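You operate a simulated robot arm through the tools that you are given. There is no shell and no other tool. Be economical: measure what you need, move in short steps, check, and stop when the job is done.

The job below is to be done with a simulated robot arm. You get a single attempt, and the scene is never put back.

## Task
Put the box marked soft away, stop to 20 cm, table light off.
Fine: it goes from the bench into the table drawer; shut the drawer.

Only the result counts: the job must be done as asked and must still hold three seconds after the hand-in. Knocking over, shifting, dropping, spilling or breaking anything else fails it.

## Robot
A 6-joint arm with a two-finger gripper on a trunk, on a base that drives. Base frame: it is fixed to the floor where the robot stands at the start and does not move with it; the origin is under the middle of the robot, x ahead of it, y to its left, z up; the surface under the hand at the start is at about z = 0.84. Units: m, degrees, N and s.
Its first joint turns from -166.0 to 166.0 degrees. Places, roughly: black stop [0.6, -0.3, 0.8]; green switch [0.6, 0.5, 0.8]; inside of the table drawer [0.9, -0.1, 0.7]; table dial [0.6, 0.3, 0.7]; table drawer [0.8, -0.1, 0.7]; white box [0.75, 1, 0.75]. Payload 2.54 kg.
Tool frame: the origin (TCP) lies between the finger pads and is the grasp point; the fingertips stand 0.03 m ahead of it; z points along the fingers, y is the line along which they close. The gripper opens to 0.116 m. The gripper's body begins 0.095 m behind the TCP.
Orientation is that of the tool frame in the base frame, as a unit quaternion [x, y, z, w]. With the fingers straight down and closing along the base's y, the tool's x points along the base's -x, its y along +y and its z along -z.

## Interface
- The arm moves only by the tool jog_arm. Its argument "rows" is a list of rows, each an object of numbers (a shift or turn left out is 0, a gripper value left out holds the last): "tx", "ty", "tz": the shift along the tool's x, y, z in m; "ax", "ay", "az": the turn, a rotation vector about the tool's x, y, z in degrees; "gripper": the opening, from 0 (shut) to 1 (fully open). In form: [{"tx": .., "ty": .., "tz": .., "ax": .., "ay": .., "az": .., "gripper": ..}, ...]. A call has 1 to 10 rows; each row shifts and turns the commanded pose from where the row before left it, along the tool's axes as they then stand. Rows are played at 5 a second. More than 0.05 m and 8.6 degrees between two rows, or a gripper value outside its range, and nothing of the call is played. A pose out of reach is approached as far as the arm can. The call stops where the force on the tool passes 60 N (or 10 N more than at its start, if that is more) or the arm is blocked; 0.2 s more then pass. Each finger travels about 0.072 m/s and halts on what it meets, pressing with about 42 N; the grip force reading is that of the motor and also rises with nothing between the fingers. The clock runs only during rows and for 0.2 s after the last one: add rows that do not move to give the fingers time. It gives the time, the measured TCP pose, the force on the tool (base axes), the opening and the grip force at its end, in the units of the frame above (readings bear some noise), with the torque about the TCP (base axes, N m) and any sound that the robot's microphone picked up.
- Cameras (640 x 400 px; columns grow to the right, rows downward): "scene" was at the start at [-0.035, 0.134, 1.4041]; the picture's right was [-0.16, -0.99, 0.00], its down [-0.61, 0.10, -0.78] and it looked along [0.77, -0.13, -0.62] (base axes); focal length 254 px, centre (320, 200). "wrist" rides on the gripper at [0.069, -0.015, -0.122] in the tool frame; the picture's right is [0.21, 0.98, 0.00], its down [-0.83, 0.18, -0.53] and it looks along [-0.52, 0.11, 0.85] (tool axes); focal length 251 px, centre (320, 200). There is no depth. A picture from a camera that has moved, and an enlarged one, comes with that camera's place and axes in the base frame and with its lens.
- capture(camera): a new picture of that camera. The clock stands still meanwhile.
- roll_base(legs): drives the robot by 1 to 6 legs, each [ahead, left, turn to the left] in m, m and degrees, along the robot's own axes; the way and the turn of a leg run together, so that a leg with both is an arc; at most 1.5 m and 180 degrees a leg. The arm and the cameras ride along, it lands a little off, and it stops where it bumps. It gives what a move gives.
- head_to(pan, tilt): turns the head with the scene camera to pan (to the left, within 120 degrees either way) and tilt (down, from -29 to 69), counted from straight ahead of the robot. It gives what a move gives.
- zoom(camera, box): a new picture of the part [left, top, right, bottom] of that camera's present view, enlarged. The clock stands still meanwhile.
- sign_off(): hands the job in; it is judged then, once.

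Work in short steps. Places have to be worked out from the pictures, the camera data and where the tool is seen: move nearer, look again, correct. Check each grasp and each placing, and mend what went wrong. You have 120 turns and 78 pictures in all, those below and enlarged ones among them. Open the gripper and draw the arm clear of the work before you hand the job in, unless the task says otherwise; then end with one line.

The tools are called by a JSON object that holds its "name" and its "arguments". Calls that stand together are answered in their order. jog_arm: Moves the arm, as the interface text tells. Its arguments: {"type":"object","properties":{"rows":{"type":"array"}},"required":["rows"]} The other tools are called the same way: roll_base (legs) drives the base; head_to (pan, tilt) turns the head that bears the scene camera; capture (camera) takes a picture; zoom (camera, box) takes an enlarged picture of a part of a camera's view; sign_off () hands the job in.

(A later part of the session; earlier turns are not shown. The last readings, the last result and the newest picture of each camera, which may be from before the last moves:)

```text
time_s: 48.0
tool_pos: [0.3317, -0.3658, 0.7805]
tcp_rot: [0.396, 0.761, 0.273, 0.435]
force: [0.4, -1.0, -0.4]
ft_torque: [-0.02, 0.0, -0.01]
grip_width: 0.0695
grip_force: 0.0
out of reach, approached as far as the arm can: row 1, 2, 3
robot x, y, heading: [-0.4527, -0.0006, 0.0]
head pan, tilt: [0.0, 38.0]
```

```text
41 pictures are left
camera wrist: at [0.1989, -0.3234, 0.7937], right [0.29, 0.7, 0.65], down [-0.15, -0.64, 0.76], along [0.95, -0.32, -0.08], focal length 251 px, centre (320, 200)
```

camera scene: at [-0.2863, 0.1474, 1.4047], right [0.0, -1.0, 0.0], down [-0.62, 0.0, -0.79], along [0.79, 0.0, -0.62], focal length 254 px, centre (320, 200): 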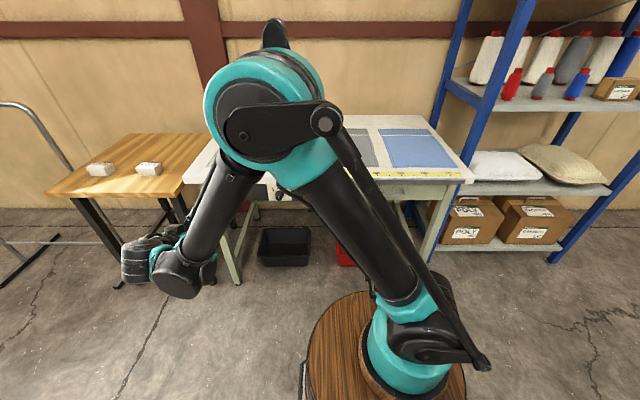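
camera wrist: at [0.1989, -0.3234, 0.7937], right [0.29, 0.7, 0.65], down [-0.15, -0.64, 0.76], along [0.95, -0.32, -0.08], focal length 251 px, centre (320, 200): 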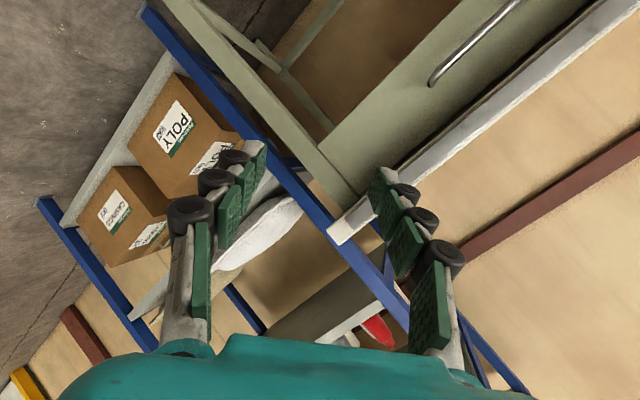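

Remaining orientation is nearly there (57° of roll, tilt 62°); the limit comes from being close to the trunk. I extend forward to (0.50, −0.145, 0.77), where the wrist has more freedom.

{"name": "jog_arm", "arguments": {"rows": [{"tx": 0.0231, "ty": 0.0287, "tz": 0.028}, {"tx": 0.0231, "ty": 0.0287, "tz": 0.028}, {"tx": 0.0231, "ty": 0.0287, "tz": 0.028}, {"tx": 0.0231, "ty": 0.0287, "tz": 0.028}, {"tx": 0.0231, "ty": 0.0287, "tz": 0.028}, {"tx": 0.0231, "ty": 0.0287, "tz": 0.028}, {}]}}

{"name": "capture", "arguments": {"camera": "wrist"}}

```text
time_s: 49.6
tool_pos: [0.4223, -0.258, 0.7733]
tcp_rot: [0.336, 0.764, 0.295, 0.465]
force: [0.4, 0.1, -0.2]
ft_torque: [-0.02, 0.0, 0.02]
grip_width: 0.0697
grip_force: 0.1
out of reach, approached as far as the arm can: row 1, 2, 3, 4, 5, 6
robot x, y, heading: [-0.453, -0.0017, 0.4]
head pan, tilt: [0.0, 38.0]
```

```text
40 pictures are left
camera wrist: at [0.284, -0.2279, 0.7725], right [0.16, 0.76, 0.63], down [-0.16, -0.61, 0.77], along [0.97, -0.22, 0.02], focal length 251 px, centre (320, 200)
```

wrist: 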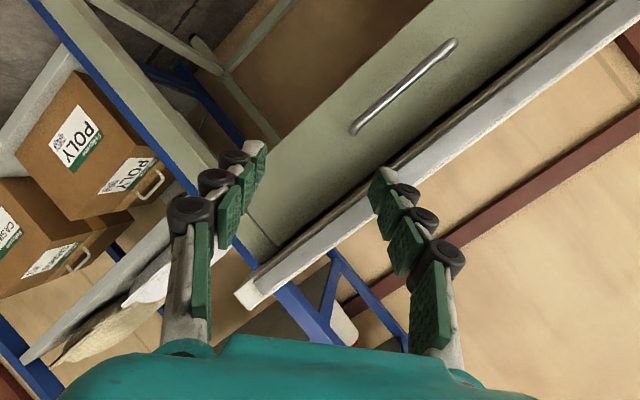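

The arm still hits a wrist limit on this roll side. I roll back the other way to test that side.

{"name": "jog_arm", "arguments": {"rows": [{"az": -8.2}, {"az": -8.2}, {"az": -8.2}, {"az": -8.2}, {"az": -8.2}, {"az": -8.2}, {"tz": 0.03}, {"tz": 0.03}, {"tz": 0.03}, {}]}}

```text
time_s: 51.8
tool_pos: [0.5023, -0.247, 0.7346]
tcp_rot: [-0.002, 0.84, 0.073, 0.538]
force: [-0.3, -0.1, 0.1]
ft_torque: [0.04, 0.0, 0.0]
grip_width: 0.0695
grip_force: 0.1
robot x, y, heading: [-0.4548, 0.0002, 0.1]
head pan, tilt: [0.0, 38.0]
```

At the extended place the pose is reachable. I roll the negative way about 90°.

{"name": "jog_arm", "arguments": {"rows": [{"az": -8.2}, {"az": -8.2}, {"az": -8.2}, {"az": -8.2}, {"az": -8.2}, {"az": -8.2}, {"az": -8.2}, {"az": -8.2}, {"az": -8.2}, {"az": -8.2}]}}

{"name": "capture", "arguments": {"camera": "wrist"}}

```text
time_s: 54.0
tool_pos: [0.5016, -0.2462, 0.7354]
tcp_rot: [-0.553, 0.632, -0.299, 0.453]
force: [-0.2, 0.4, 0.1]
ft_torque: [-0.01, 0.0, -0.01]
grip_width: 0.0697
grip_force: 0.1
robot x, y, heading: [-0.4551, -0.0015, 0.5]
head pan, tilt: [0.0, 38.0]
```

```text
39 pictures are left
camera wrist: at [0.4003, -0.3312, 0.7804], right [-0.41, 0.0, -0.91], down [-0.58, 0.77, 0.26], along [0.7, 0.63, -0.32], focal length 251 px, centre (320, 200)
```

wrist: 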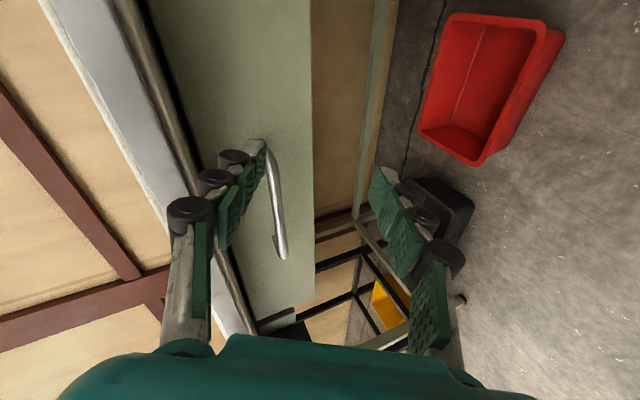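

This roll side works. The handle bar is confirmed at about (0.608, −0.145, 0.739). I fine-align the hand (finish the roll, yaw, level slightly) and narrow the opening to 4 cm.

{"name": "jog_arm", "arguments": {"rows": [{"az": -6}, {"az": -6}, {"ay": 7}, {"ax": 5, "gripper": 0.38}, {"ax": 5}, {}]}}

```text
time_s: 55.4
tool_pos: [0.5125, -0.2513, 0.7429]
tcp_rot: [-0.558, 0.56, -0.432, 0.434]
force: [-0.3, -0.3, 0.2]
ft_torque: [0.0, 0.05, 0.02]
grip_width: 0.0443
grip_force: 0.1
out of reach, approached as far as the arm can: row 5
robot x, y, heading: [-0.4556, -0.0022, 0.4]
head pan, tilt: [0.0, 38.0]
```

Hand is level enough and aligned. I shift to y≈−0.145 and check by picture before going in.

{"name": "jog_arm", "arguments": {"rows": [{"tx": -0.035}, {"tx": -0.035}, {"tx": -0.036}, {"tz": 0.02, "ty": -0.005}, {}]}}

{"name": "capture", "arguments": {"camera": "wrist"}}

```text
time_s: 56.6
tool_pos: [0.5543, -0.1503, 0.7586]
tcp_rot: [-0.558, 0.561, -0.431, 0.435]
force: [-0.3, 0.2, -0.5]
ft_torque: [-0.03, 0.02, 0.01]
grip_width: 0.0439
grip_force: 0.1
out of reach, approached as far as the arm can: row 1, 2, 3
robot x, y, heading: [-0.4521, -0.0001, 0.6]
head pan, tilt: [0.0, 38.0]
```

```text
38 pictures are left
camera wrist: at [0.4393, -0.2187, 0.8017], right [-0.24, -0.21, -0.95], down [-0.56, 0.83, -0.04], along [0.79, 0.52, -0.32], focal length 251 px, centre (320, 200)
```

wrist: 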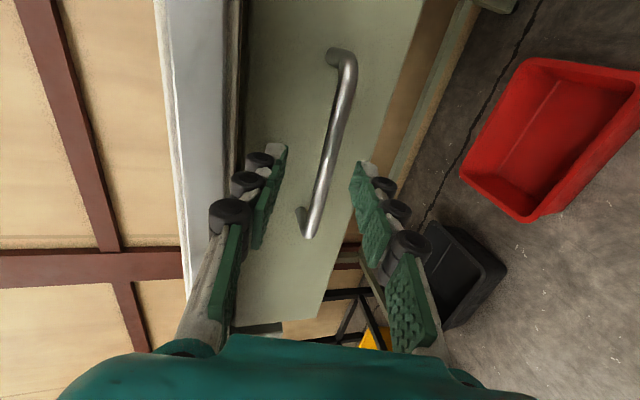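

The bar lies between the fingers. I advance 5.6 cm to it.

{"name": "jog_arm", "arguments": {"rows": [{"tz": 0.019, "ty": 0.0015}, {"tz": 0.019, "ty": 0.0015}, {"tz": 0.018, "ty": 0.001}, {}]}}

{"name": "capture", "arguments": {"camera": "wrist"}}

```text
time_s: 57.6
tool_pos: [0.6049, -0.1513, 0.7414]
tcp_rot: [-0.557, 0.561, -0.432, 0.435]
force: [-18.3, 0.8, 8.7]
ft_torque: [-0.07, -0.76, 0.12]
grip_width: 0.0493
grip_force: 2.9
robot x, y, heading: [-0.4543, -0.0018, 0.2]
head pan, tilt: [0.0, 38.0]
```

```text
37 pictures are left
camera wrist: at [0.4909, -0.2191, 0.7846], right [-0.24, -0.21, -0.95], down [-0.56, 0.83, -0.04], along [0.79, 0.52, -0.32], focal length 251 px, centre (320, 200)
```

wrist: 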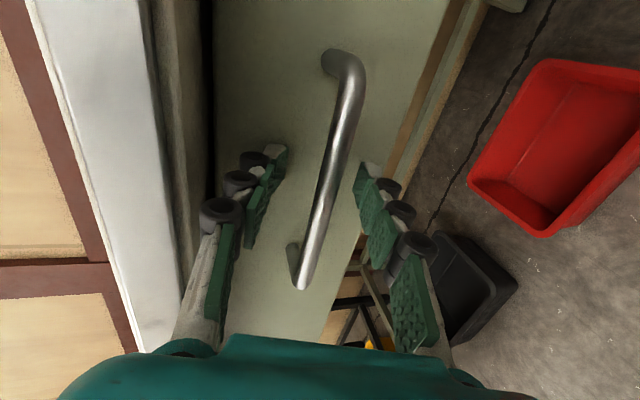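

The fingertips touch the drawer front and the bar is at the grasp point. I close.

{"name": "jog_arm", "arguments": {"rows": [{"tz": -0.004, "gripper": 0.2}, {"gripper": 0.05}, {"gripper": 0.0}, {}, {}]}}

```text
time_s: 58.8
tool_pos: [0.6019, -0.1519, 0.74]
tcp_rot: [-0.558, 0.561, -0.431, 0.434]
force: [-7.0, 0.3, -34.0]
ft_torque: [-0.46, -0.11, 0.24]
grip_width: 0.0103
grip_force: 36.4
robot x, y, heading: [-0.4519, -0.0059, 0.4]
head pan, tilt: [0.0, 38.0]
```

The bar is gripped (10 mm). I relax down 3 mm and pull back in −x.

{"name": "jog_arm", "arguments": {"rows": [{"ty": 0.003}, {"tz": -0.0194, "ty": 0.005}, {"tz": -0.0194, "ty": 0.005}, {"tz": -0.0194, "ty": 0.005}, {}]}}

{"name": "capture", "arguments": {"camera": "wrist"}}

```text
time_s: 60.0
tool_pos: [0.5445, -0.1504, 0.7389]
tcp_rot: [-0.559, 0.56, -0.431, 0.434]
force: [-0.5, 6.5, -21.0]
ft_torque: [-0.38, -0.04, 0.2]
grip_width: 0.0105
grip_force: 36.3
out of reach, approached as far as the arm can: row 4
robot x, y, heading: [-0.4522, 0.0007, 0.2]
head pan, tilt: [0.0, 38.0]
```

```text
36 pictures are left
camera wrist: at [0.4313, -0.2191, 0.7831], right [-0.25, -0.21, -0.95], down [-0.56, 0.83, -0.03], along [0.79, 0.52, -0.32], focal length 251 px, centre (320, 200)
```

wrist: 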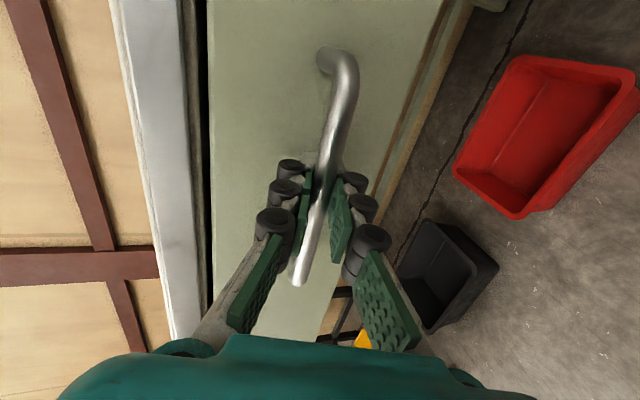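

The drawer follows. The arm nears its limit, so I pull the rest by driving the base backward.

{"name": "roll_base", "arguments": {"legs": [[-0.1, 0, 0]]}}

{"name": "capture", "arguments": {"camera": "wrist"}}

```text
time_s: 61.1
tool_pos: [0.4444, -0.1517, 0.7397]
tcp_rot: [-0.558, 0.561, -0.43, 0.434]
force: [1.2, 18.4, -29.1]
ft_torque: [-0.36, -0.07, 0.08]
grip_width: 0.0104
grip_force: 35.9
robot x, y, heading: [-0.5506, -0.0018, 0.6]
head pan, tilt: [0.0, 38.0]
```

```text
35 pictures are left
camera wrist: at [0.3312, -0.2192, 0.7831], right [-0.25, -0.21, -0.95], down [-0.56, 0.83, -0.03], along [0.79, 0.52, -0.32], focal length 251 px, centre (320, 200)
```

wrist: 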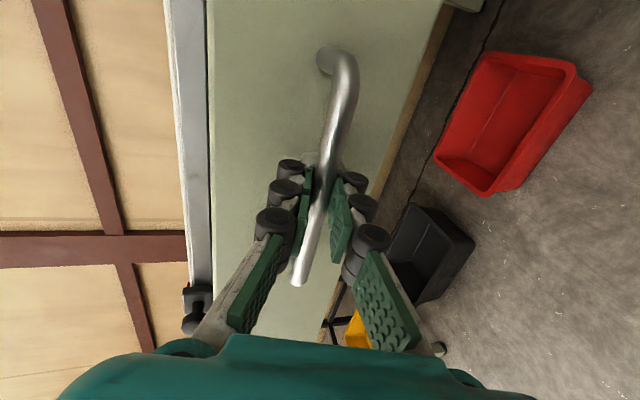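

Works well; open by about 0.16 m. I pull another 0.12 m.

{"name": "roll_base", "arguments": {"legs": [[-0.1, 0, 0]]}}

{"name": "head_to", "arguments": {"pan": 0, "tilt": 35}}

{"name": "capture", "arguments": {"camera": "scene"}}

```text
time_s: 62.3
tool_pos: [0.3439, -0.1519, 0.7392]
tcp_rot: [-0.559, 0.561, -0.429, 0.435]
force: [0.7, 0.8, -21.5]
ft_torque: [-0.37, -0.03, 0.2]
grip_width: 0.0104
grip_force: 36.5
robot x, y, heading: [-0.6504, -0.0068, 0.2]
head pan, tilt: [0.0, 38.0]
```

```text
time_s: 62.9
tool_pos: [0.345, -0.1513, 0.74]
tcp_rot: [-0.559, 0.561, -0.43, 0.434]
force: [-0.2, -1.3, -13.7]
ft_torque: [-0.41, -0.04, 0.25]
grip_width: 0.0106
grip_force: 36.4
robot x, y, heading: [-0.6552, -0.0006, 0.3]
head pan, tilt: [0.0, 35.0]
```

```text
34 pictures are left
camera scene: at [-0.6852, 0.1454, 1.4093], right [0.01, -1.0, 0.0], down [-0.57, 0.0, -0.82], along [0.82, 0.0, -0.57], focal length 254 px, centre (320, 200)
```

scene: 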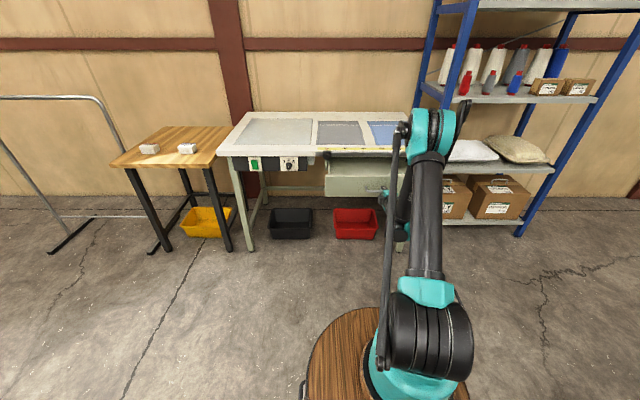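

The drawer is open ~0.26 m. I let go of the bar and back the fingers out, then zoom on the drawer.

{"name": "jog_arm", "arguments": {"rows": [{"gripper": 0.2}, {"gripper": 0.4}, {}]}}

{"name": "roll_base", "arguments": {"legs": [[-0.12, 0, 0]]}}

{"name": "zoom", "arguments": {"camera": "scene", "box": [280, 110, 440, 210]}}

```text
time_s: 63.7
tool_pos: [0.3445, -0.1517, 0.7406]
tcp_rot: [-0.559, 0.561, -0.43, 0.434]
force: [0.7, -0.6, 0.6]
ft_torque: [-0.03, 0.01, 0.02]
grip_width: 0.0467
grip_force: 0.0
robot x, y, heading: [-0.6528, -0.0031, 0.5]
head pan, tilt: [0.0, 35.0]
```

```text
time_s: 65.0
tool_pos: [0.2237, -0.1512, 0.7394]
tcp_rot: [-0.558, 0.561, -0.429, 0.434]
force: [-0.2, 0.0, 0.9]
ft_torque: [-0.02, 0.01, -0.02]
grip_width: 0.0462
grip_force: 0.1
robot x, y, heading: [-0.7712, -0.0001, 0.1]
head pan, tilt: [0.0, 35.0]
```

```text
4.00 times, centred on (360, 160) of scene
camera zoom: at [-0.807, 0.145, 1.4093], right [0.0, -1.0, 0.0], down [-0.57, 0.0, -0.82], along [0.82, 0.0, -0.57], focal length 1017 px, centre (160, 360)
```

zoom: 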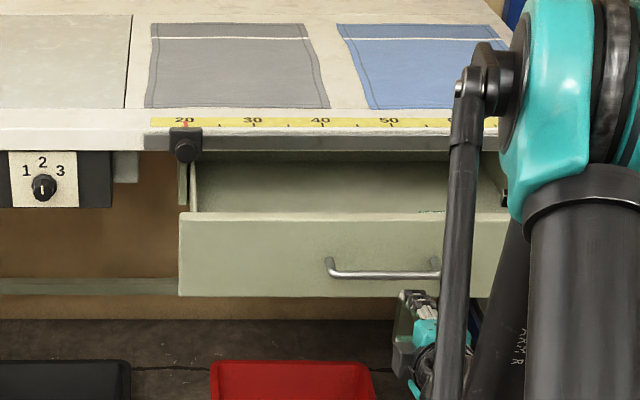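

Drawer is clearly open with nothing disturbed. I bring the hand back to pointing down while retracting up and inward.

{"name": "jog_arm", "arguments": {"rows": [{"tz": -0.03, "ax": -8.3}, {"tz": -0.03, "ax": -8.3}, {"tz": -0.03, "ax": -8.3}, {"tz": -0.03, "ax": -8.3}, {"tz": -0.03, "ax": -8.3}, {"tz": -0.03, "ax": -8.3}, {"tz": -0.03, "ax": -8.3}, {"tz": -0.03, "ax": -8.3}, {"tz": -0.03, "ax": -8.8}, {}]}}

{"name": "jog_arm", "arguments": {"rows": [{"ty": 0.04}, {"ty": 0.04}, {"ty": 0.04}, {"ty": 0.04}, {"ty": 0.04}, {"tx": -0.04}, {"tx": -0.04, "gripper": 1.0}, {"tx": -0.04}, {"tz": -0.04}, {}]}}

```text
refused: row 9 steps farther than a row can; nothing moved
```

```text
time_s: 67.2
tool_pos: [0.289, -0.075, 0.62]
tcp_rot: [0.561, -0.558, 0.428, -0.437]
force: [0.4, -0.2, 0.7]
ft_torque: [-0.03, -0.03, 0.0]
grip_width: 0.116
grip_force: 0.0
out of reach, approached as far as the arm can: row 1, 2, 3, 4, 5, 6, 7, 8, 9
robot x, y, heading: [-0.7729, -0.0051, 0.2]
head pan, tilt: [0.0, 35.0]
```

One row was just over the limit, and the second call then moved the hand lower than meant (z 0.62), but without contact. I back out first, then do the tilt-down retract.

{"name": "jog_arm", "arguments": {"rows": [{"tz": -0.04}, {"tz": -0.03, "ax": -8.3}, {"tz": -0.03, "ax": -8.3}, {"tz": -0.03, "ax": -8.3}, {"tz": -0.03, "ax": -8.3}, {"tz": -0.03, "ax": -8.3}, {"tz": -0.03, "ax": -8.3}, {"tz": -0.03, "ax": -8.3}, {"tz": -0.03, "ax": -8.3}, {"tz": -0.03, "ax": -8.3}]}}

```text
time_s: 69.4
tool_pos: [0.0822, -0.22, 0.8263]
tcp_rot: [0.728, -0.672, -0.048, -0.131]
force: [0.4, -1.6, 0.4]
ft_torque: [0.02, 0.0, -0.01]
grip_width: 0.1156
grip_force: 0.1
out of reach, approached as far as the arm can: row 1, 2, 3, 4, 5, 6, 7, 8, 9, 10
robot x, y, heading: [-0.7747, 0.0005, 0.2]
head pan, tilt: [0.0, 35.0]
```

I raise the hand and level it out to exactly straight down.

{"name": "jog_arm", "arguments": {"rows": [{"tz": -0.04, "ax": -3.65, "ay": 7.15}, {"tz": -0.04, "ax": -3.65, "ay": 7.15}, {"tz": -0.04}, {"tz": -0.04}, {"tx": -0.04}, {"tx": -0.04}, {"tx": -0.04}, {"tx": -0.04}, {"ty": 0.04}, {"ty": 0.04}]}}

```text
time_s: 71.6
tool_pos: [-0.029, -0.1109, 1.0081]
tcp_rot: [0.727, -0.671, -0.048, -0.134]
force: [-0.6, -0.7, 0.2]
ft_torque: [0.01, 0.04, 0.0]
grip_width: 0.1162
grip_force: 0.0
out of reach, approached as far as the arm can: row 1, 2
robot x, y, heading: [-0.7739, -0.0046, 0.3]
head pan, tilt: [0.0, 35.0]
```

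The wrist is at a limit in this rolled state. I unroll +82° towards the original orientation.

{"name": "jog_arm", "arguments": {"rows": [{"az": 8.2}, {"az": 8.2}, {"az": 8.2}, {"az": 8.2}, {"az": 8.2}, {"az": 8.2}, {"az": 8.2}, {"az": 8.2}, {"az": 8.2}, {"az": 8.2}]}}

```text
time_s: 73.8
tool_pos: [-0.0288, -0.1123, 1.0074]
tcp_rot: [-0.108, 0.984, 0.124, 0.07]
force: [-1.3, 0.2, -0.7]
ft_torque: [0.02, 0.01, 0.03]
grip_width: 0.116
grip_force: 0.1
robot x, y, heading: [-0.7728, 0.0012, 0.3]
head pan, tilt: [0.0, 35.0]
```

Reachable again. I level the hand and square it.

{"name": "jog_arm", "arguments": {"rows": [{"ax": 6.65, "ay": 4.8}, {"ax": 6.65, "ay": 4.8}, {"az": 5.8}, {"az": 5.8}, {"ty": 0.04}, {"ty": 0.04}, {"ty": 0.03}, {}]}}

```text
time_s: 75.6
tool_pos: [-0.0334, -0.0218, 1.0375]
tcp_rot: [-0.013, 0.989, 0.135, 0.058]
force: [0.2, 0.8, -0.3]
ft_torque: [-0.01, 0.0, 0.01]
grip_width: 0.1159
grip_force: 0.0
out of reach, approached as far as the arm can: row 1, 2, 7
robot x, y, heading: [-0.7745, -0.0027, 0.4]
head pan, tilt: [0.0, 35.0]
```

The wrist is pinned at a limit near the trunk. I extend outward at height, where the wrist has room, and level there.

{"name": "jog_arm", "arguments": {"rows": [{"tx": -0.045}, {"tx": -0.045}, {"tx": -0.045}, {"tx": -0.045}, {"tx": -0.045}, {"ax": 7.7, "ay": 3.4}, {"ax": 7.7, "ay": 3.4}, {}]}}

```text
time_s: 77.4
tool_pos: [0.1879, -0.0465, 1.0623]
tcp_rot: [-0.011, 0.989, 0.135, 0.057]
force: [-0.5, 0.1, -0.4]
ft_torque: [0.01, -0.01, 0.01]
grip_width: 0.1159
grip_force: 0.1
out of reach, approached as far as the arm can: row 1, 2, 3, 4, 5, 6, 7
robot x, y, heading: [-0.775, -0.0045, 0.3]
head pan, tilt: [0.0, 35.0]
```

The ~15° residual lean equals 180°−166°: a wrist joint sits at its end stop in a flipped configuration. I unwind it: lean the hand sideways further, swing it round outward, then tilt straight down. First the sideways lean.

{"name": "jog_arm", "arguments": {"rows": [{"ax": -8.3}, {"ax": -8.3}, {"ax": -8.3}, {"ax": -8.3}, {"ax": -8.3}, {"ax": -8.3}, {"ax": -8.3}, {}]}}

```text
time_s: 79.2
tool_pos: [0.1881, -0.046, 1.0632]
tcp_rot: [-0.037, 0.799, 0.599, 0.045]
force: [-0.1, -0.2, 0.1]
ft_torque: [0.03, 0.0, -0.01]
grip_width: 0.1161
grip_force: 0.1
robot x, y, heading: [-0.7722, -0.0039, 0.2]
head pan, tilt: [0.0, 35.0]
```

No limit hit. Now the swing: yaw the hand outward 80° about the vertical.

{"name": "jog_arm", "arguments": {"rows": [{"ax": 0.93, "ay": -7.6, "az": 2.2}, {"ax": 0.93, "ay": -7.6, "az": 2.2}, {"ax": 0.93, "ay": -7.6, "az": 2.2}, {"ax": 0.93, "ay": -7.6, "az": 2.2}, {"ax": 0.93, "ay": -7.6, "az": 2.2}, {"ax": 0.93, "ay": -7.6, "az": 2.2}, {"ax": 0.93, "ay": -7.6, "az": 2.2}, {"ax": 0.93, "ay": -7.6, "az": 2.2}, {"ax": 0.93, "ay": -7.6, "az": 2.2}, {"ax": 0.93, "ay": -7.6, "az": 2.2}]}}

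```text
time_s: 81.4
tool_pos: [0.1659, -0.1113, 1.0616]
tcp_rot: [0.389, 0.612, 0.475, 0.498]
force: [1.0, -1.0, 0.4]
ft_torque: [0.02, -0.03, 0.04]
grip_width: 0.1159
grip_force: 0.0
out of reach, approached as far as the arm can: row 3, 4, 5, 6, 7, 8, 9, 10
robot x, y, heading: [-0.7708, -0.0012, 0.0]
head pan, tilt: [0.0, 35.0]
```

Hand is nearly level and pointing ahead, rolled +90. Now I unroll by −82°.

{"name": "jog_arm", "arguments": {"rows": [{"az": -8.2}, {"az": -8.2}, {"az": -8.2}, {"az": -8.2}, {"az": -8.2}, {"az": -8.2}, {"az": -8.2}, {"az": -8.2}, {"az": -8.2}, {}]}}

```text
time_s: 83.6
tool_pos: [0.1682, -0.1095, 1.0624]
tcp_rot: [-0.058, 0.724, 0.081, 0.683]
force: [0.1, 0.4, 1.2]
ft_torque: [0.02, -0.03, 0.0]
grip_width: 0.1161
grip_force: 0.1
robot x, y, heading: [-0.7755, -0.0039, 0.4]
head pan, tilt: [0.0, 35.0]
```

Now upright roll with the hand level. I align it with the arm's radial direction, then tilt straight down.

{"name": "jog_arm", "arguments": {"rows": [{"ax": 8.3}, {"ax": 8.3}, {"ay": 8.3}, {"ay": 8.3}, {"ay": 8.3}, {"ay": 8.3}, {"ay": 8.3}, {"ay": 8.3}, {}]}}

```text
time_s: 85.6
tool_pos: [0.1627, -0.1358, 1.0629]
tcp_rot: [0.041, 0.934, 0.064, 0.348]
force: [-0.3, -0.7, 0.0]
ft_torque: [0.01, 0.04, 0.0]
grip_width: 0.1161
grip_force: 0.0
out of reach, approached as far as the arm can: row 2, 3, 6, 7, 8
robot x, y, heading: [-0.7728, -0.0016, 0.4]
head pan, tilt: [0.0, 35.0]
```

Tilting works so far. I continue down.

{"name": "jog_arm", "arguments": {"rows": [{"ay": 8.2}, {"ay": 8.2}, {"ay": 8.2}, {"ay": 8.2}, {"ay": 8.2}, {}]}}

```text
time_s: 87.0
tool_pos: [0.1533, -0.1757, 1.0639]
tcp_rot: [0.01, 0.99, 0.141, 0.019]
force: [0.2, -0.3, 0.3]
ft_torque: [-0.01, 0.0, -0.01]
grip_width: 0.116
grip_force: 0.1
out of reach, approached as far as the arm can: row 1, 2, 3, 4
robot x, y, heading: [-0.7735, -0.004, 0.4]
head pan, tilt: [0.0, 35.0]
```

The wrist returned to the same 16° sideways lean. That is workable: with the fingers closing along x the lean lies in the pad plane. I roll −82° so the fingers close along x and add 4° of lean as margin from the limit.

{"name": "jog_arm", "arguments": {"rows": [{"az": -8.2}, {"az": -8.2}, {"az": -8.2}, {"az": -8.2}, {"az": -8.2}, {"az": -8.2}, {"az": -8.2}, {"az": -8.2}, {"az": -8.2}, {"ay": -4}]}}

```text
time_s: 89.2
tool_pos: [0.1522, -0.1758, 1.0639]
tcp_rot: [-0.586, 0.795, 0.11, 0.114]
force: [-0.1, 0.2, -0.3]
ft_torque: [-0.02, 0.0, 0.0]
grip_width: 0.1158
grip_force: 0.0
robot x, y, heading: [-0.773, -0.003, 0.3]
head pan, tilt: [0.0, 35.0]
```

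Clean pose: pads vertical, lean only in the pad plane, no limit. I retract the hand toward the trunk, then drive left toward the bench.

{"name": "jog_arm", "arguments": {"rows": [{"ty": 0.042, "tx": -0.0085, "tz": 0.0046}, {"ty": 0.042, "tx": -0.0085, "tz": 0.0046}, {"ty": 0.042, "tx": -0.0085, "tz": 0.0046}, {"ty": 0.042, "tx": -0.0085, "tz": 0.0046}, {"ty": 0.042, "tx": -0.0085, "tz": 0.0046}, {"ty": 0.042, "tx": -0.0085, "tz": 0.0046}, {"ty": 0.042, "tx": -0.0085, "tz": 0.0046}, {"ty": 0.042, "tx": -0.0085, "tz": 0.0046}]}}

{"name": "roll_base", "arguments": {"legs": [[0, 1.0, 0]]}}

{"name": "capture", "arguments": {"camera": "scene"}}

```text
time_s: 91.0
tool_pos: [-0.1457, -0.0043, 1.0636]
tcp_rot: [-0.584, 0.796, 0.11, 0.114]
force: [0.9, -0.2, -0.1]
ft_torque: [0.0, 0.03, 0.02]
grip_width: 0.116
grip_force: 0.3
robot x, y, heading: [-0.7738, -0.0017, 0.2]
head pan, tilt: [0.0, 35.0]
```

```text
time_s: 96.2
tool_pos: [-0.151, 1.0035, 1.0639]
tcp_rot: [-0.586, 0.795, 0.109, 0.114]
force: [0.5, 0.1, -0.6]
ft_torque: [-0.03, -0.04, 0.0]
grip_width: 0.1161
grip_force: 0.0
robot x, y, heading: [-0.7791, 1.0051, 0.1]
head pan, tilt: [0.0, 35.0]
```

```text
32 pictures are left
camera scene: at [-0.8123, 1.1519, 1.4093], right [0.01, -1.0, 0.0], down [-0.57, 0.0, -0.82], along [0.82, 0.0, -0.57], focal length 254 px, centre (320, 200)
```

scene: 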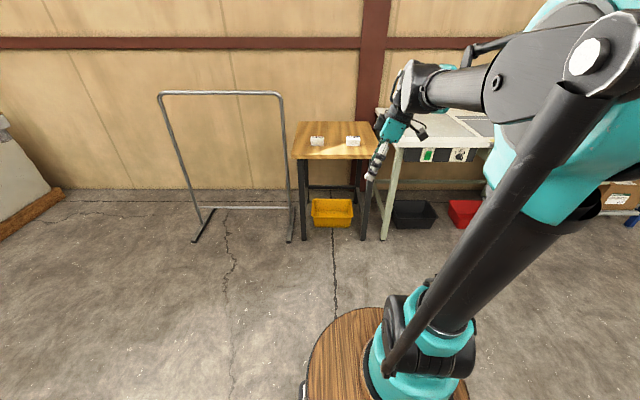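

The right-hand box near (0.76, 0.95) is the one that read SOFT. I drive ahead 0.72 m so the hand is over the bench edge.

{"name": "roll_base", "arguments": {"legs": [[0.7, 0, 0]]}}

{"name": "head_to", "arguments": {"pan": 0, "tilt": 45}}

{"name": "capture", "arguments": {"camera": "scene"}}

{"name": "capture", "arguments": {"camera": "wrist"}}

```text
time_s: 100.0
tool_pos: [0.5496, 1.0038, 1.0634]
tcp_rot: [-0.583, 0.797, 0.109, 0.114]
force: [-0.3, -0.1, 0.3]
ft_torque: [0.01, -0.02, 0.02]
grip_width: 0.116
grip_force: 0.0
robot x, y, heading: [-0.0766, 1.0066, 0.1]
head pan, tilt: [0.0, 35.0]
```

```text
time_s: 100.8
tool_pos: [0.5499, 1.0048, 1.0633]
tcp_rot: [-0.584, 0.796, 0.11, 0.114]
force: [-0.2, 0.2, -0.5]
ft_torque: [0.01, -0.01, -0.02]
grip_width: 0.1158
grip_force: 0.1
robot x, y, heading: [-0.0779, 1.0063, 0.2]
head pan, tilt: [0.0, 45.0]
```

```text
31 pictures are left
camera scene: at [-0.1169, 1.1548, 1.3945], right [0.0, -1.0, 0.0], down [-0.71, 0.0, -0.71], along [0.71, 0.0, -0.71], focal length 254 px, centre (320, 200)
```

scene: 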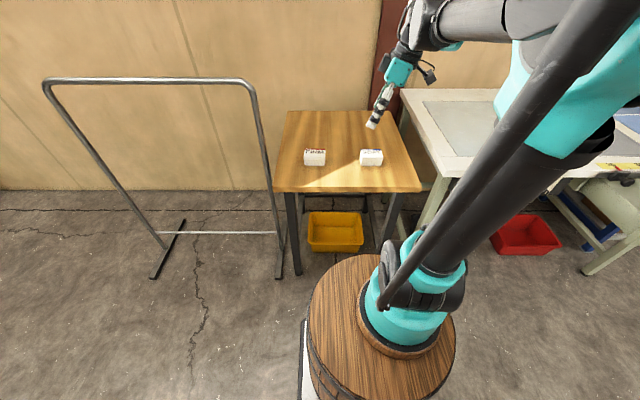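

```text
30 pictures are left
camera wrist: at [0.5386, 0.9015, 1.156], right [-1.0, 0.09, -0.03], down [0.04, 0.64, 0.77], along [0.09, 0.77, -0.64], focal length 251 px, centre (320, 200)
```

wrist: 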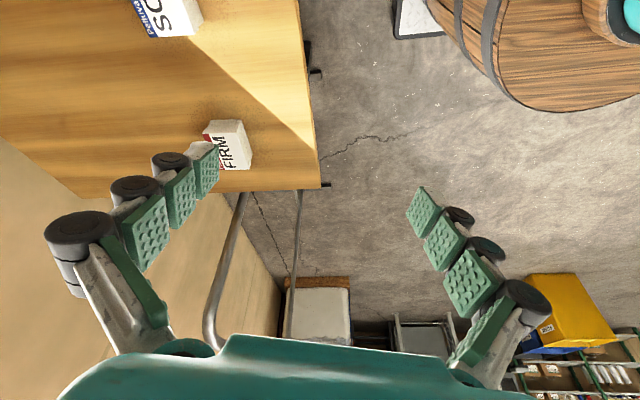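

Confirmed: right box SOFT, left FIRM. I zoom the scene on the SOFT box for its size and heading.

{"name": "zoom", "arguments": {"camera": "scene", "box": [340, 135, 404, 175]}}

```text
10.00 times, centred on (372, 155) of scene
camera zoom: at [-0.1169, 1.1548, 1.3945], right [0.0, -1.0, 0.0], down [-0.71, 0.0, -0.71], along [0.71, 0.0, -0.71], focal length 2544 px, centre (-200, 650)
```

zoom: 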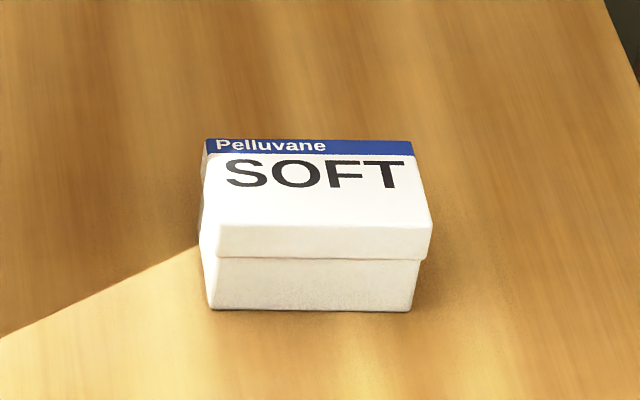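

The box is square to the axes, about 0.06 (x) × 0.085 (y) × 0.043 m. I move the hand over it and take a parallax view to fix its height.

{"name": "jog_arm", "arguments": {"rows": [{"tx": 0.0109, "ty": -0.042, "tz": 0.0104}, {"tx": 0.0109, "ty": -0.042, "tz": 0.0104}, {"tx": 0.0109, "ty": -0.042, "tz": 0.0104}, {"tx": 0.0109, "ty": -0.042, "tz": 0.0104}, {}]}}

{"name": "capture", "arguments": {"camera": "wrist"}}

```text
time_s: 102.0
tool_pos: [0.6999, 0.9286, 1.0035]
tcp_rot: [-0.584, 0.796, 0.109, 0.114]
force: [0.2, 0.4, 0.0]
ft_torque: [0.05, -0.01, -0.03]
grip_width: 0.1159
grip_force: 0.0
robot x, y, heading: [-0.0789, 1.0049, 0.1]
head pan, tilt: [0.0, 45.0]
```

```text
28 pictures are left
camera wrist: at [0.6882, 0.8252, 1.0958], right [-1.0, 0.09, -0.03], down [0.04, 0.64, 0.77], along [0.09, 0.77, -0.64], focal length 251 px, centre (320, 200)
```

wrist: 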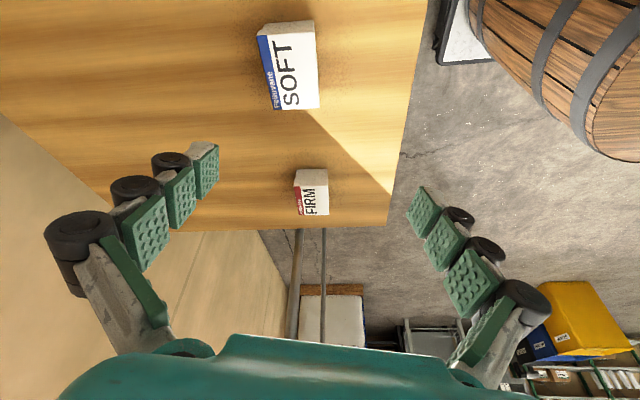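

Triangulated: box top z≈0.803, bench z≈0.759, box centre (0.741, 0.949), width 0.058 in x. I turn the hand 17.7° so the pads face the box squarely.

{"name": "jog_arm", "arguments": {"rows": [{"az": -5.9}, {"az": -5.9}, {"az": -5.9}, {}]}}

```text
time_s: 103.0
tool_pos: [0.7012, 0.9299, 1.004]
tcp_rot: [0.699, -0.697, -0.091, -0.129]
force: [-0.2, -0.7, 0.4]
ft_torque: [-0.01, 0.01, -0.03]
grip_width: 0.1162
grip_force: 0.0
robot x, y, heading: [-0.0719, 1.0098, -0.2]
head pan, tilt: [0.0, 45.0]
```

Squared. I move to 7 cm above grasp height over the box and check.

{"name": "jog_arm", "arguments": {"rows": [{"tx": 0.0071, "ty": -0.0082, "tz": 0.0334}, {"tx": 0.0071, "ty": -0.0082, "tz": 0.0334}, {"tx": 0.0071, "ty": -0.0082, "tz": 0.0334}, {"tx": 0.0071, "ty": -0.0082, "tz": 0.0334}, {}]}}

{"name": "capture", "arguments": {"camera": "wrist"}}

```text
time_s: 104.2
tool_pos: [0.741, 0.942, 0.8702]
tcp_rot: [0.699, -0.697, -0.09, -0.13]
force: [0.6, -0.3, 0.2]
ft_torque: [0.04, -0.01, 0.02]
grip_width: 0.1162
grip_force: 0.1
robot x, y, heading: [-0.0783, 1.0045, 0.4]
head pan, tilt: [0.0, 45.0]
```

```text
27 pictures are left
camera wrist: at [0.7503, 0.8407, 0.964], right [-0.97, -0.2, -0.12], down [-0.22, 0.62, 0.75], along [-0.08, 0.76, -0.65], focal length 251 px, centre (320, 200)
```

wrist: 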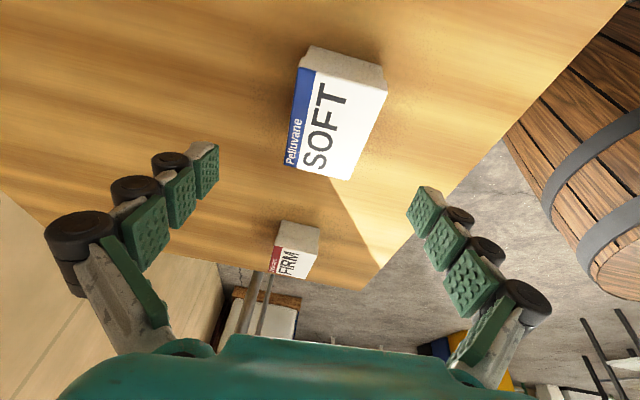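

The box lies centred between the fingers. I descend to grasp height z≈0.798.

{"name": "jog_arm", "arguments": {"rows": [{"tx": 0.008, "ty": 0.0023, "tz": 0.0225}, {"tx": 0.008, "ty": 0.0023, "tz": 0.0225}, {"tx": 0.008, "ty": 0.0023, "tz": 0.0225}, {}]}}

{"name": "capture", "arguments": {"camera": "wrist"}}

```text
time_s: 105.2
tool_pos: [0.7378, 0.9394, 0.7996]
tcp_rot: [0.699, -0.697, -0.091, -0.13]
force: [0.3, 0.1, -0.9]
ft_torque: [0.01, -0.02, 0.01]
grip_width: 0.1161
grip_force: 0.0
robot x, y, heading: [-0.078, 1.0069, -0.0]
head pan, tilt: [0.0, 45.0]
```

```text
26 pictures are left
camera wrist: at [0.7475, 0.8381, 0.8923], right [-0.97, -0.2, -0.12], down [-0.22, 0.62, 0.75], along [-0.08, 0.76, -0.65], focal length 251 px, centre (320, 200)
```

wrist: 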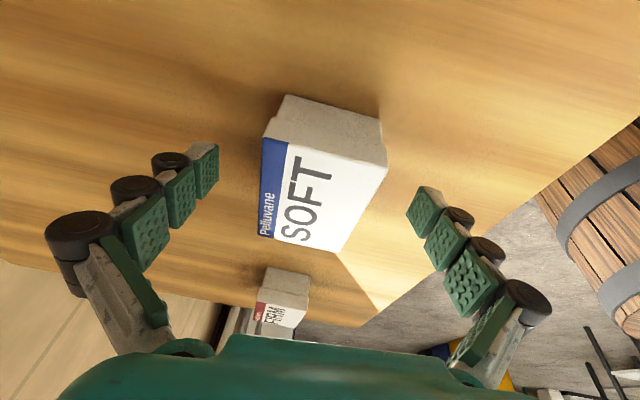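

Box between the pads, no contact yet. I close the gripper.

{"name": "jog_arm", "arguments": {"rows": [{"gripper": 0.6}, {"gripper": 0.5}, {"gripper": 0.45}, {"gripper": 0.4}, {}, {}]}}

```text
time_s: 106.6
tool_pos: [0.7372, 0.9396, 0.7992]
tcp_rot: [0.7, -0.697, -0.092, -0.13]
force: [0.6, -0.6, 7.4]
ft_torque: [0.08, 0.21, -0.03]
grip_width: 0.0594
grip_force: 41.6
robot x, y, heading: [-0.0769, 1.0084, 0.1]
head pan, tilt: [0.0, 45.0]
```

Gripped at 59 mm. I lift straight up and check the grasp.

{"name": "jog_arm", "arguments": {"rows": [{"tx": -0.006, "ty": -0.001, "tz": -0.019, "gripper": 0.35}, {"tx": -0.0123, "ty": -0.0022, "tz": -0.038}, {"tx": -0.0123, "ty": -0.0022, "tz": -0.038}, {"tx": -0.0123, "ty": -0.0022, "tz": -0.038}, {"tx": -0.0123, "ty": -0.0022, "tz": -0.038}, {"tx": -0.0123, "ty": -0.0022, "tz": -0.038}, {}]}}

{"name": "capture", "arguments": {"camera": "wrist"}}

```text
time_s: 108.2
tool_pos: [0.7379, 0.9398, 1.0183]
tcp_rot: [0.699, -0.697, -0.091, -0.129]
force: [0.6, -0.2, -1.3]
ft_torque: [-0.02, -0.03, -0.03]
grip_width: 0.0589
grip_force: 41.8
robot x, y, heading: [-0.0803, 1.0085, 0.1]
head pan, tilt: [0.0, 45.0]
```

```text
25 pictures are left
camera wrist: at [0.748, 0.837, 1.113], right [-0.97, -0.2, -0.12], down [-0.22, 0.62, 0.75], along [-0.08, 0.76, -0.65], focal length 251 px, centre (320, 200)
```

wrist: 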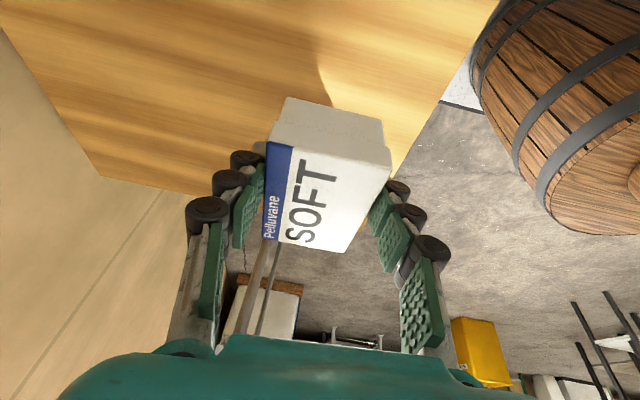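

Holding firmly; FIRM box undisturbed. I back away 0.6 m, then drive right to face the drawer.

{"name": "roll_base", "arguments": {"legs": [[-0.6, 0, 0], [0, -1.03, 0]]}}

{"name": "capture", "arguments": {"camera": "scene"}}

```text
time_s: 116.5
tool_pos: [0.1469, -0.0838, 1.0194]
tcp_rot: [0.703, -0.693, -0.091, -0.129]
force: [0.6, 0.7, -1.0]
ft_torque: [-0.02, 0.0, 0.0]
grip_width: 0.0587
grip_force: 42.5
robot x, y, heading: [-0.6701, -0.0265, 0.7]
head pan, tilt: [0.0, 45.0]
```

```text
24 pictures are left
camera scene: at [-0.7118, 0.1211, 1.3945], right [0.01, -1.0, 0.0], down [-0.71, -0.01, -0.71], along [0.71, 0.01, -0.71], focal length 254 px, centre (320, 200)
```

scene: 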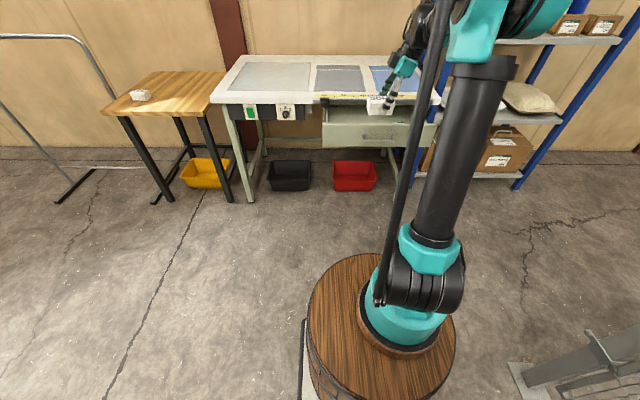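

I drive ahead 0.33 m to put the box above the open drawer and look down.

{"name": "roll_base", "arguments": {"legs": [[0.325, 0, -0.6]]}}

{"name": "capture", "arguments": {"camera": "wrist"}}

{"name": "capture", "arguments": {"camera": "scene"}}

```text
time_s: 118.7
tool_pos: [0.4703, -0.0902, 1.0191]
tcp_rot: [0.7, -0.697, -0.091, -0.13]
force: [0.0, -0.2, -0.1]
ft_torque: [-0.01, -0.02, 0.03]
grip_width: 0.0586
grip_force: 42.2
robot x, y, heading: [-0.346, -0.0237, 0.0]
head pan, tilt: [0.0, 45.0]
```

```text
23 pictures are left
camera wrist: at [0.4803, -0.1916, 1.1126], right [-0.97, -0.2, -0.12], down [-0.22, 0.62, 0.75], along [-0.08, 0.76, -0.65], focal length 251 px, centre (320, 200)
```

wrist: 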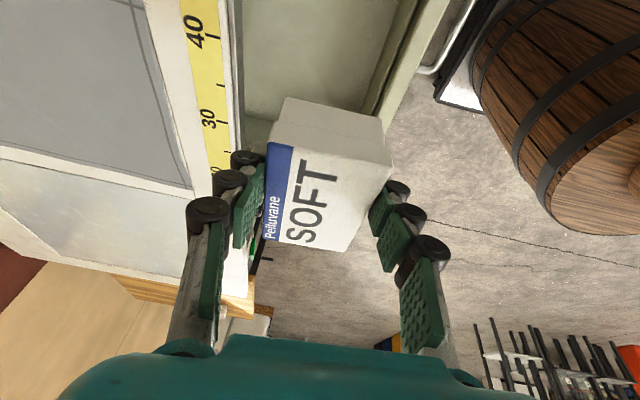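

```text
22 pictures are left
camera scene: at [-0.3852, 0.1244, 1.3945], right [0.0, -1.0, 0.0], down [-0.71, 0.0, -0.71], along [0.71, 0.0, -0.71], focal length 254 px, centre (320, 200)
```

scene: 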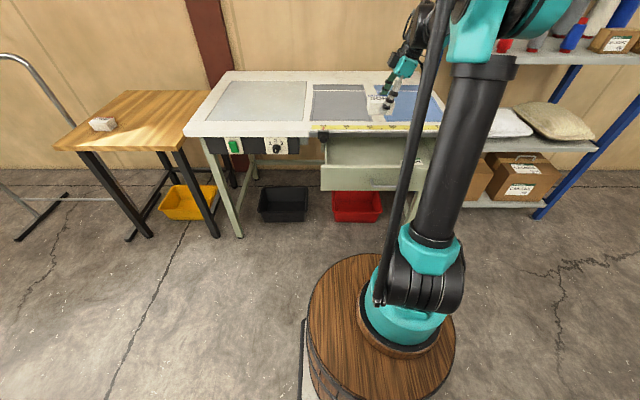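

Box is above the opening (inner drawer front x≈0.40, table edge ≈0.56). I descend in steps to z≈0.82 first.

{"name": "jog_arm", "arguments": {"rows": [{"tx": 0.0123, "ty": -0.008, "tz": 0.038}, {"tx": 0.0123, "ty": 0.0022, "tz": 0.038}, {"tx": 0.0123, "ty": 0.0022, "tz": 0.038}, {"tx": 0.0123, "ty": 0.0022, "tz": 0.038}, {"tx": 0.0123, "ty": 0.0022, "tz": 0.038}, {}]}}

{"name": "capture", "arguments": {"camera": "wrist"}}

{"name": "zoom", "arguments": {"camera": "scene", "box": [310, 90, 438, 170]}}

```text
time_s: 120.0
tool_pos: [0.4798, -0.0906, 0.8196]
tcp_rot: [0.7, -0.697, -0.09, -0.129]
force: [-0.4, 0.2, -1.8]
ft_torque: [-0.01, 0.02, 0.01]
grip_width: 0.059
grip_force: 42.0
robot x, y, heading: [-0.3503, -0.0241, -0.1]
head pan, tilt: [0.0, 45.0]
```

```text
21 pictures are left
camera wrist: at [0.4905, -0.1915, 0.9137], right [-0.97, -0.2, -0.12], down [-0.22, 0.62, 0.75], along [-0.08, 0.76, -0.65], focal length 251 px, centre (320, 200)
```

wrist: 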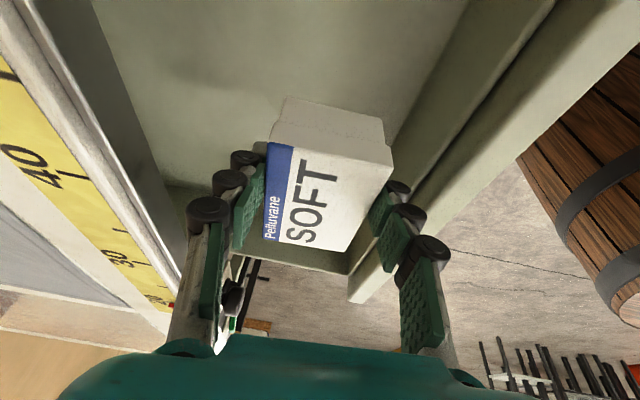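

```text
5.00 times, centred on (374, 130) of scene
camera zoom: at [-0.3852, 0.1244, 1.3945], right [0.0, -1.0, 0.0], down [-0.71, 0.0, -0.71], along [0.71, 0.0, -0.71], focal length 1272 px, centre (50, 550)
```

zoom: 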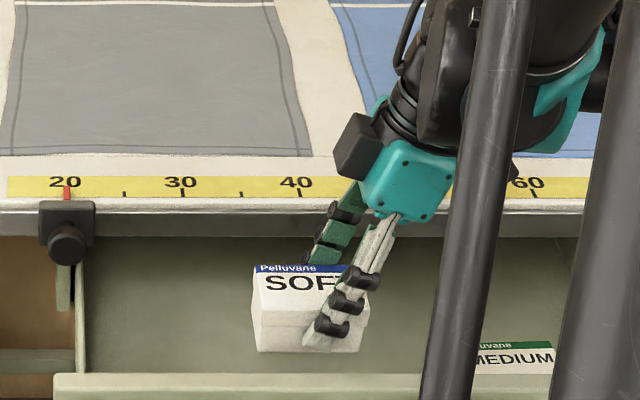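

The drawer already holds a MEDIUM box at y≈−0.27; our spot at y≈−0.09 is clear of it. I lower toward the floor of the drawer.

{"name": "jog_arm", "arguments": {"rows": [{"tx": 0.0092, "ty": 0.0016, "tz": 0.0285}, {"tx": 0.0077, "ty": 0.0014, "tz": 0.0237}, {"tx": 0.003, "ty": 0.0005, "tz": 0.0095}, {}]}}

{"name": "capture", "arguments": {"camera": "wrist"}}

{"name": "zoom", "arguments": {"camera": "scene", "box": [310, 90, 438, 170]}}

```text
time_s: 121.0
tool_pos: [0.481, -0.0893, 0.7553]
tcp_rot: [0.7, -0.697, -0.091, -0.129]
force: [0.5, -0.4, -0.9]
ft_torque: [-0.02, 0.01, -0.02]
grip_width: 0.0585
grip_force: 42.1
robot x, y, heading: [-0.3462, -0.0243, 0.3]
head pan, tilt: [0.0, 45.0]
```

```text
19 pictures are left
camera wrist: at [0.4905, -0.1918, 0.8485], right [-0.97, -0.2, -0.12], down [-0.22, 0.62, 0.75], along [-0.08, 0.76, -0.65], focal length 251 px, centre (320, 200)
```

wrist: 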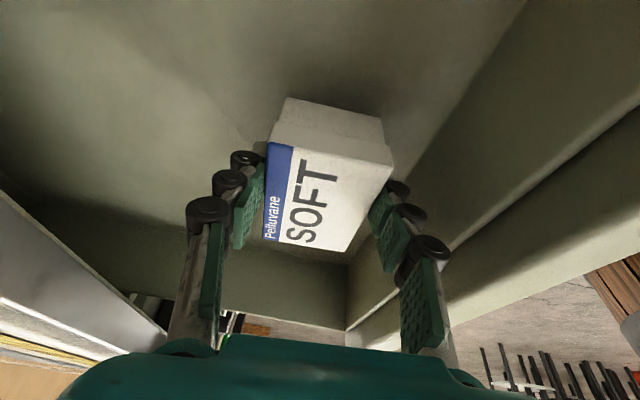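

```text
5.00 times, centred on (374, 130) of scene
camera zoom: at [-0.3852, 0.1244, 1.3945], right [0.0, -1.0, 0.0], down [-0.71, 0.0, -0.71], along [0.71, 0.0, -0.71], focal length 1272 px, centre (50, 550)
```

zoom: 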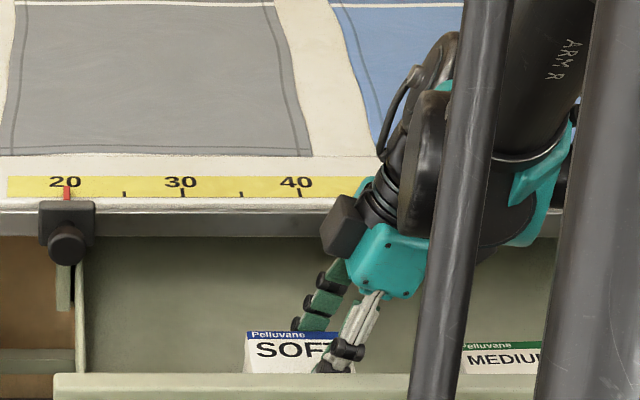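

Still no contact. I lower in small steps until the box touches the drawer floor.

{"name": "jog_arm", "arguments": {"rows": [{"tx": 0.0015, "ty": 0.0003, "tz": 0.0048}, {"tx": 0.0015, "ty": 0.0003, "tz": 0.0048}, {"tx": 0.0015, "ty": 0.0003, "tz": 0.0048}, {}]}}

```text
time_s: 122.0
tool_pos: [0.4795, -0.0894, 0.7387]
tcp_rot: [0.7, -0.696, -0.091, -0.129]
force: [0.6, -0.5, -1.5]
ft_torque: [0.01, 0.0, 0.0]
grip_width: 0.0588
grip_force: 42.0
robot x, y, heading: [-0.3481, -0.0201, 0.2]
head pan, tilt: [0.0, 45.0]
```

{"name": "jog_arm", "arguments": {"rows": [{"tx": 0.0015, "ty": 0.0003, "tz": 0.0048}, {"tx": 0.0012, "ty": 0.0002, "tz": 0.0038}, {}]}}

{"name": "zoom", "arguments": {"camera": "scene", "box": [310, 90, 438, 170]}}

```text
time_s: 122.8
tool_pos: [0.4798, -0.0908, 0.7298]
tcp_rot: [0.699, -0.697, -0.091, -0.129]
force: [1.1, -0.5, 32.9]
ft_torque: [0.28, 0.94, 0.03]
grip_width: 0.0596
grip_force: 41.8
robot x, y, heading: [-0.3458, -0.0256, 0.1]
head pan, tilt: [0.0, 45.0]
```

```text
5.00 times, centred on (374, 130) of scene
camera zoom: at [-0.3864, 0.1245, 1.3944], right [0.0, -1.0, 0.0], down [-0.71, 0.0, -0.71], along [0.71, 0.0, -0.71], focal length 1272 px, centre (50, 550)
```

zoom: 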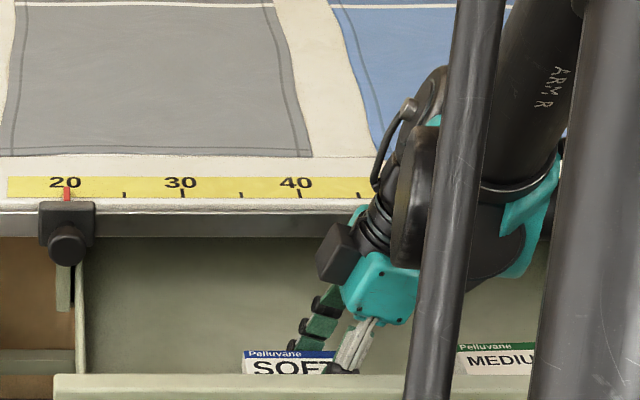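

The box rests on the floor of the drawer (33 N up). I ease off 1 mm, open to about 9 cm and retract along the fingers.

{"name": "jog_arm", "arguments": {"rows": [{"tx": -0.0003, "tz": -0.001}, {"gripper": 0.6}, {"gripper": 0.75}, {}]}}

{"name": "jog_arm", "arguments": {"rows": [{"tx": -0.006, "ty": -0.001, "tz": -0.019}, {"tx": -0.0123, "ty": -0.0022, "tz": -0.038}, {"tx": -0.0123, "ty": -0.0022, "tz": -0.038}, {"tx": -0.0123, "ty": -0.0022, "tz": -0.038}, {"tx": -0.0123, "ty": -0.0022, "tz": -0.038}, {"tx": -0.0123, "ty": -0.0022, "tz": -0.038}, {"tx": -0.0123, "ty": -0.0022, "tz": -0.038}, {}]}}

{"name": "capture", "arguments": {"camera": "wrist"}}

```text
time_s: 123.8
tool_pos: [0.4803, -0.0907, 0.7327]
tcp_rot: [0.699, -0.697, -0.09, -0.129]
force: [-0.3, -0.1, 0.9]
ft_torque: [-0.02, 0.02, 0.02]
grip_width: 0.0871
grip_force: 0.1
robot x, y, heading: [-0.3492, -0.0229, 0.5]
head pan, tilt: [0.0, 45.0]
```

```text
time_s: 125.7
tool_pos: [0.4803, -0.0896, 0.9936]
tcp_rot: [0.7, -0.697, -0.09, -0.13]
force: [0.1, 0.2, 0.3]
ft_torque: [-0.01, 0.0, -0.01]
grip_width: 0.0872
grip_force: 0.1
robot x, y, heading: [-0.3476, -0.0237, 0.5]
head pan, tilt: [0.0, 45.0]
```

```text
16 pictures are left
camera wrist: at [0.4894, -0.1911, 1.0864], right [-0.97, -0.2, -0.12], down [-0.22, 0.62, 0.75], along [-0.08, 0.76, -0.65], focal length 251 px, centre (320, 200)
```

wrist: 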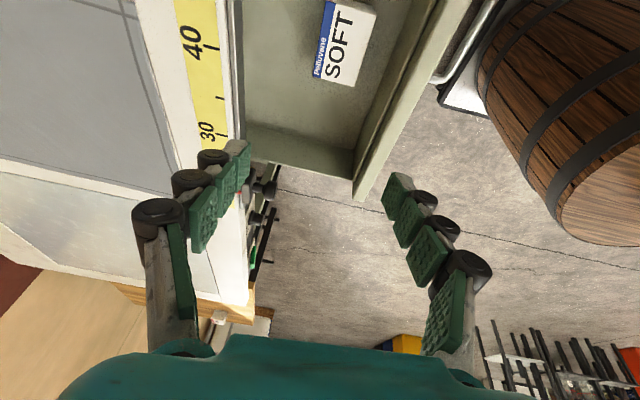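

SOFT lies flat in the drawer. Now I back off to get in front of the drawer and swing the hand forward again for pushing (reversing the earlier retract).

{"name": "roll_base", "arguments": {"legs": [[-0.42, 0, 0]]}}

{"name": "jog_arm", "arguments": {"rows": [{"ax": 8.3, "tz": 0.02, "gripper": 0.4}, {"ax": 8.3, "tz": 0.02}, {"ax": 8.3, "tz": 0.02}, {"ax": 8.3, "tz": 0.02}, {"ax": 8.3, "tz": 0.02}, {"ax": 8.3, "tz": 0.02}, {"ax": 8.3, "tz": 0.01}, {}]}}

```text
time_s: 128.2
tool_pos: [0.059, -0.0893, 0.9922]
tcp_rot: [0.701, -0.695, -0.091, -0.129]
force: [-0.9, 0.8, 0.2]
ft_torque: [0.0, 0.01, 0.01]
grip_width: 0.0868
grip_force: 0.2
robot x, y, heading: [-0.7679, -0.0245, 0.4]
head pan, tilt: [0.0, 45.0]
```

```text
time_s: 130.0
tool_pos: [0.1146, -0.0536, 0.8851]
tcp_rot: [-0.549, 0.652, -0.259, 0.454]
force: [-0.8, -0.9, 0.4]
ft_torque: [0.0, -0.01, -0.01]
grip_width: 0.0462
grip_force: 0.0
robot x, y, heading: [-0.7694, -0.0262, 0.3]
head pan, tilt: [0.0, 45.0]
```

No limits hit. I finish aligning (roll, yaw, level) while moving slightly forward.

{"name": "jog_arm", "arguments": {"rows": [{"az": -8, "tz": 0.025}, {"az": -8, "tz": 0.025}, {"ax": 0.35, "ay": 4.6, "az": 2.35, "tz": 0.025}, {"ax": 0.35, "ay": 4.6, "az": 2.35}, {"ax": 5.5}, {"ax": 5.5}, {}]}}

```text
time_s: 131.6
tool_pos: [0.1786, -0.0562, 0.8496]
tcp_rot: [0.57, -0.558, 0.387, -0.461]
force: [-0.8, 0.0, -0.8]
ft_torque: [0.03, 0.01, -0.02]
grip_width: 0.0462
grip_force: 0.1
out of reach, approached as far as the arm can: row 3, 4
robot x, y, heading: [-0.7652, -0.0258, 0.3]
head pan, tilt: [0.0, 45.0]
```

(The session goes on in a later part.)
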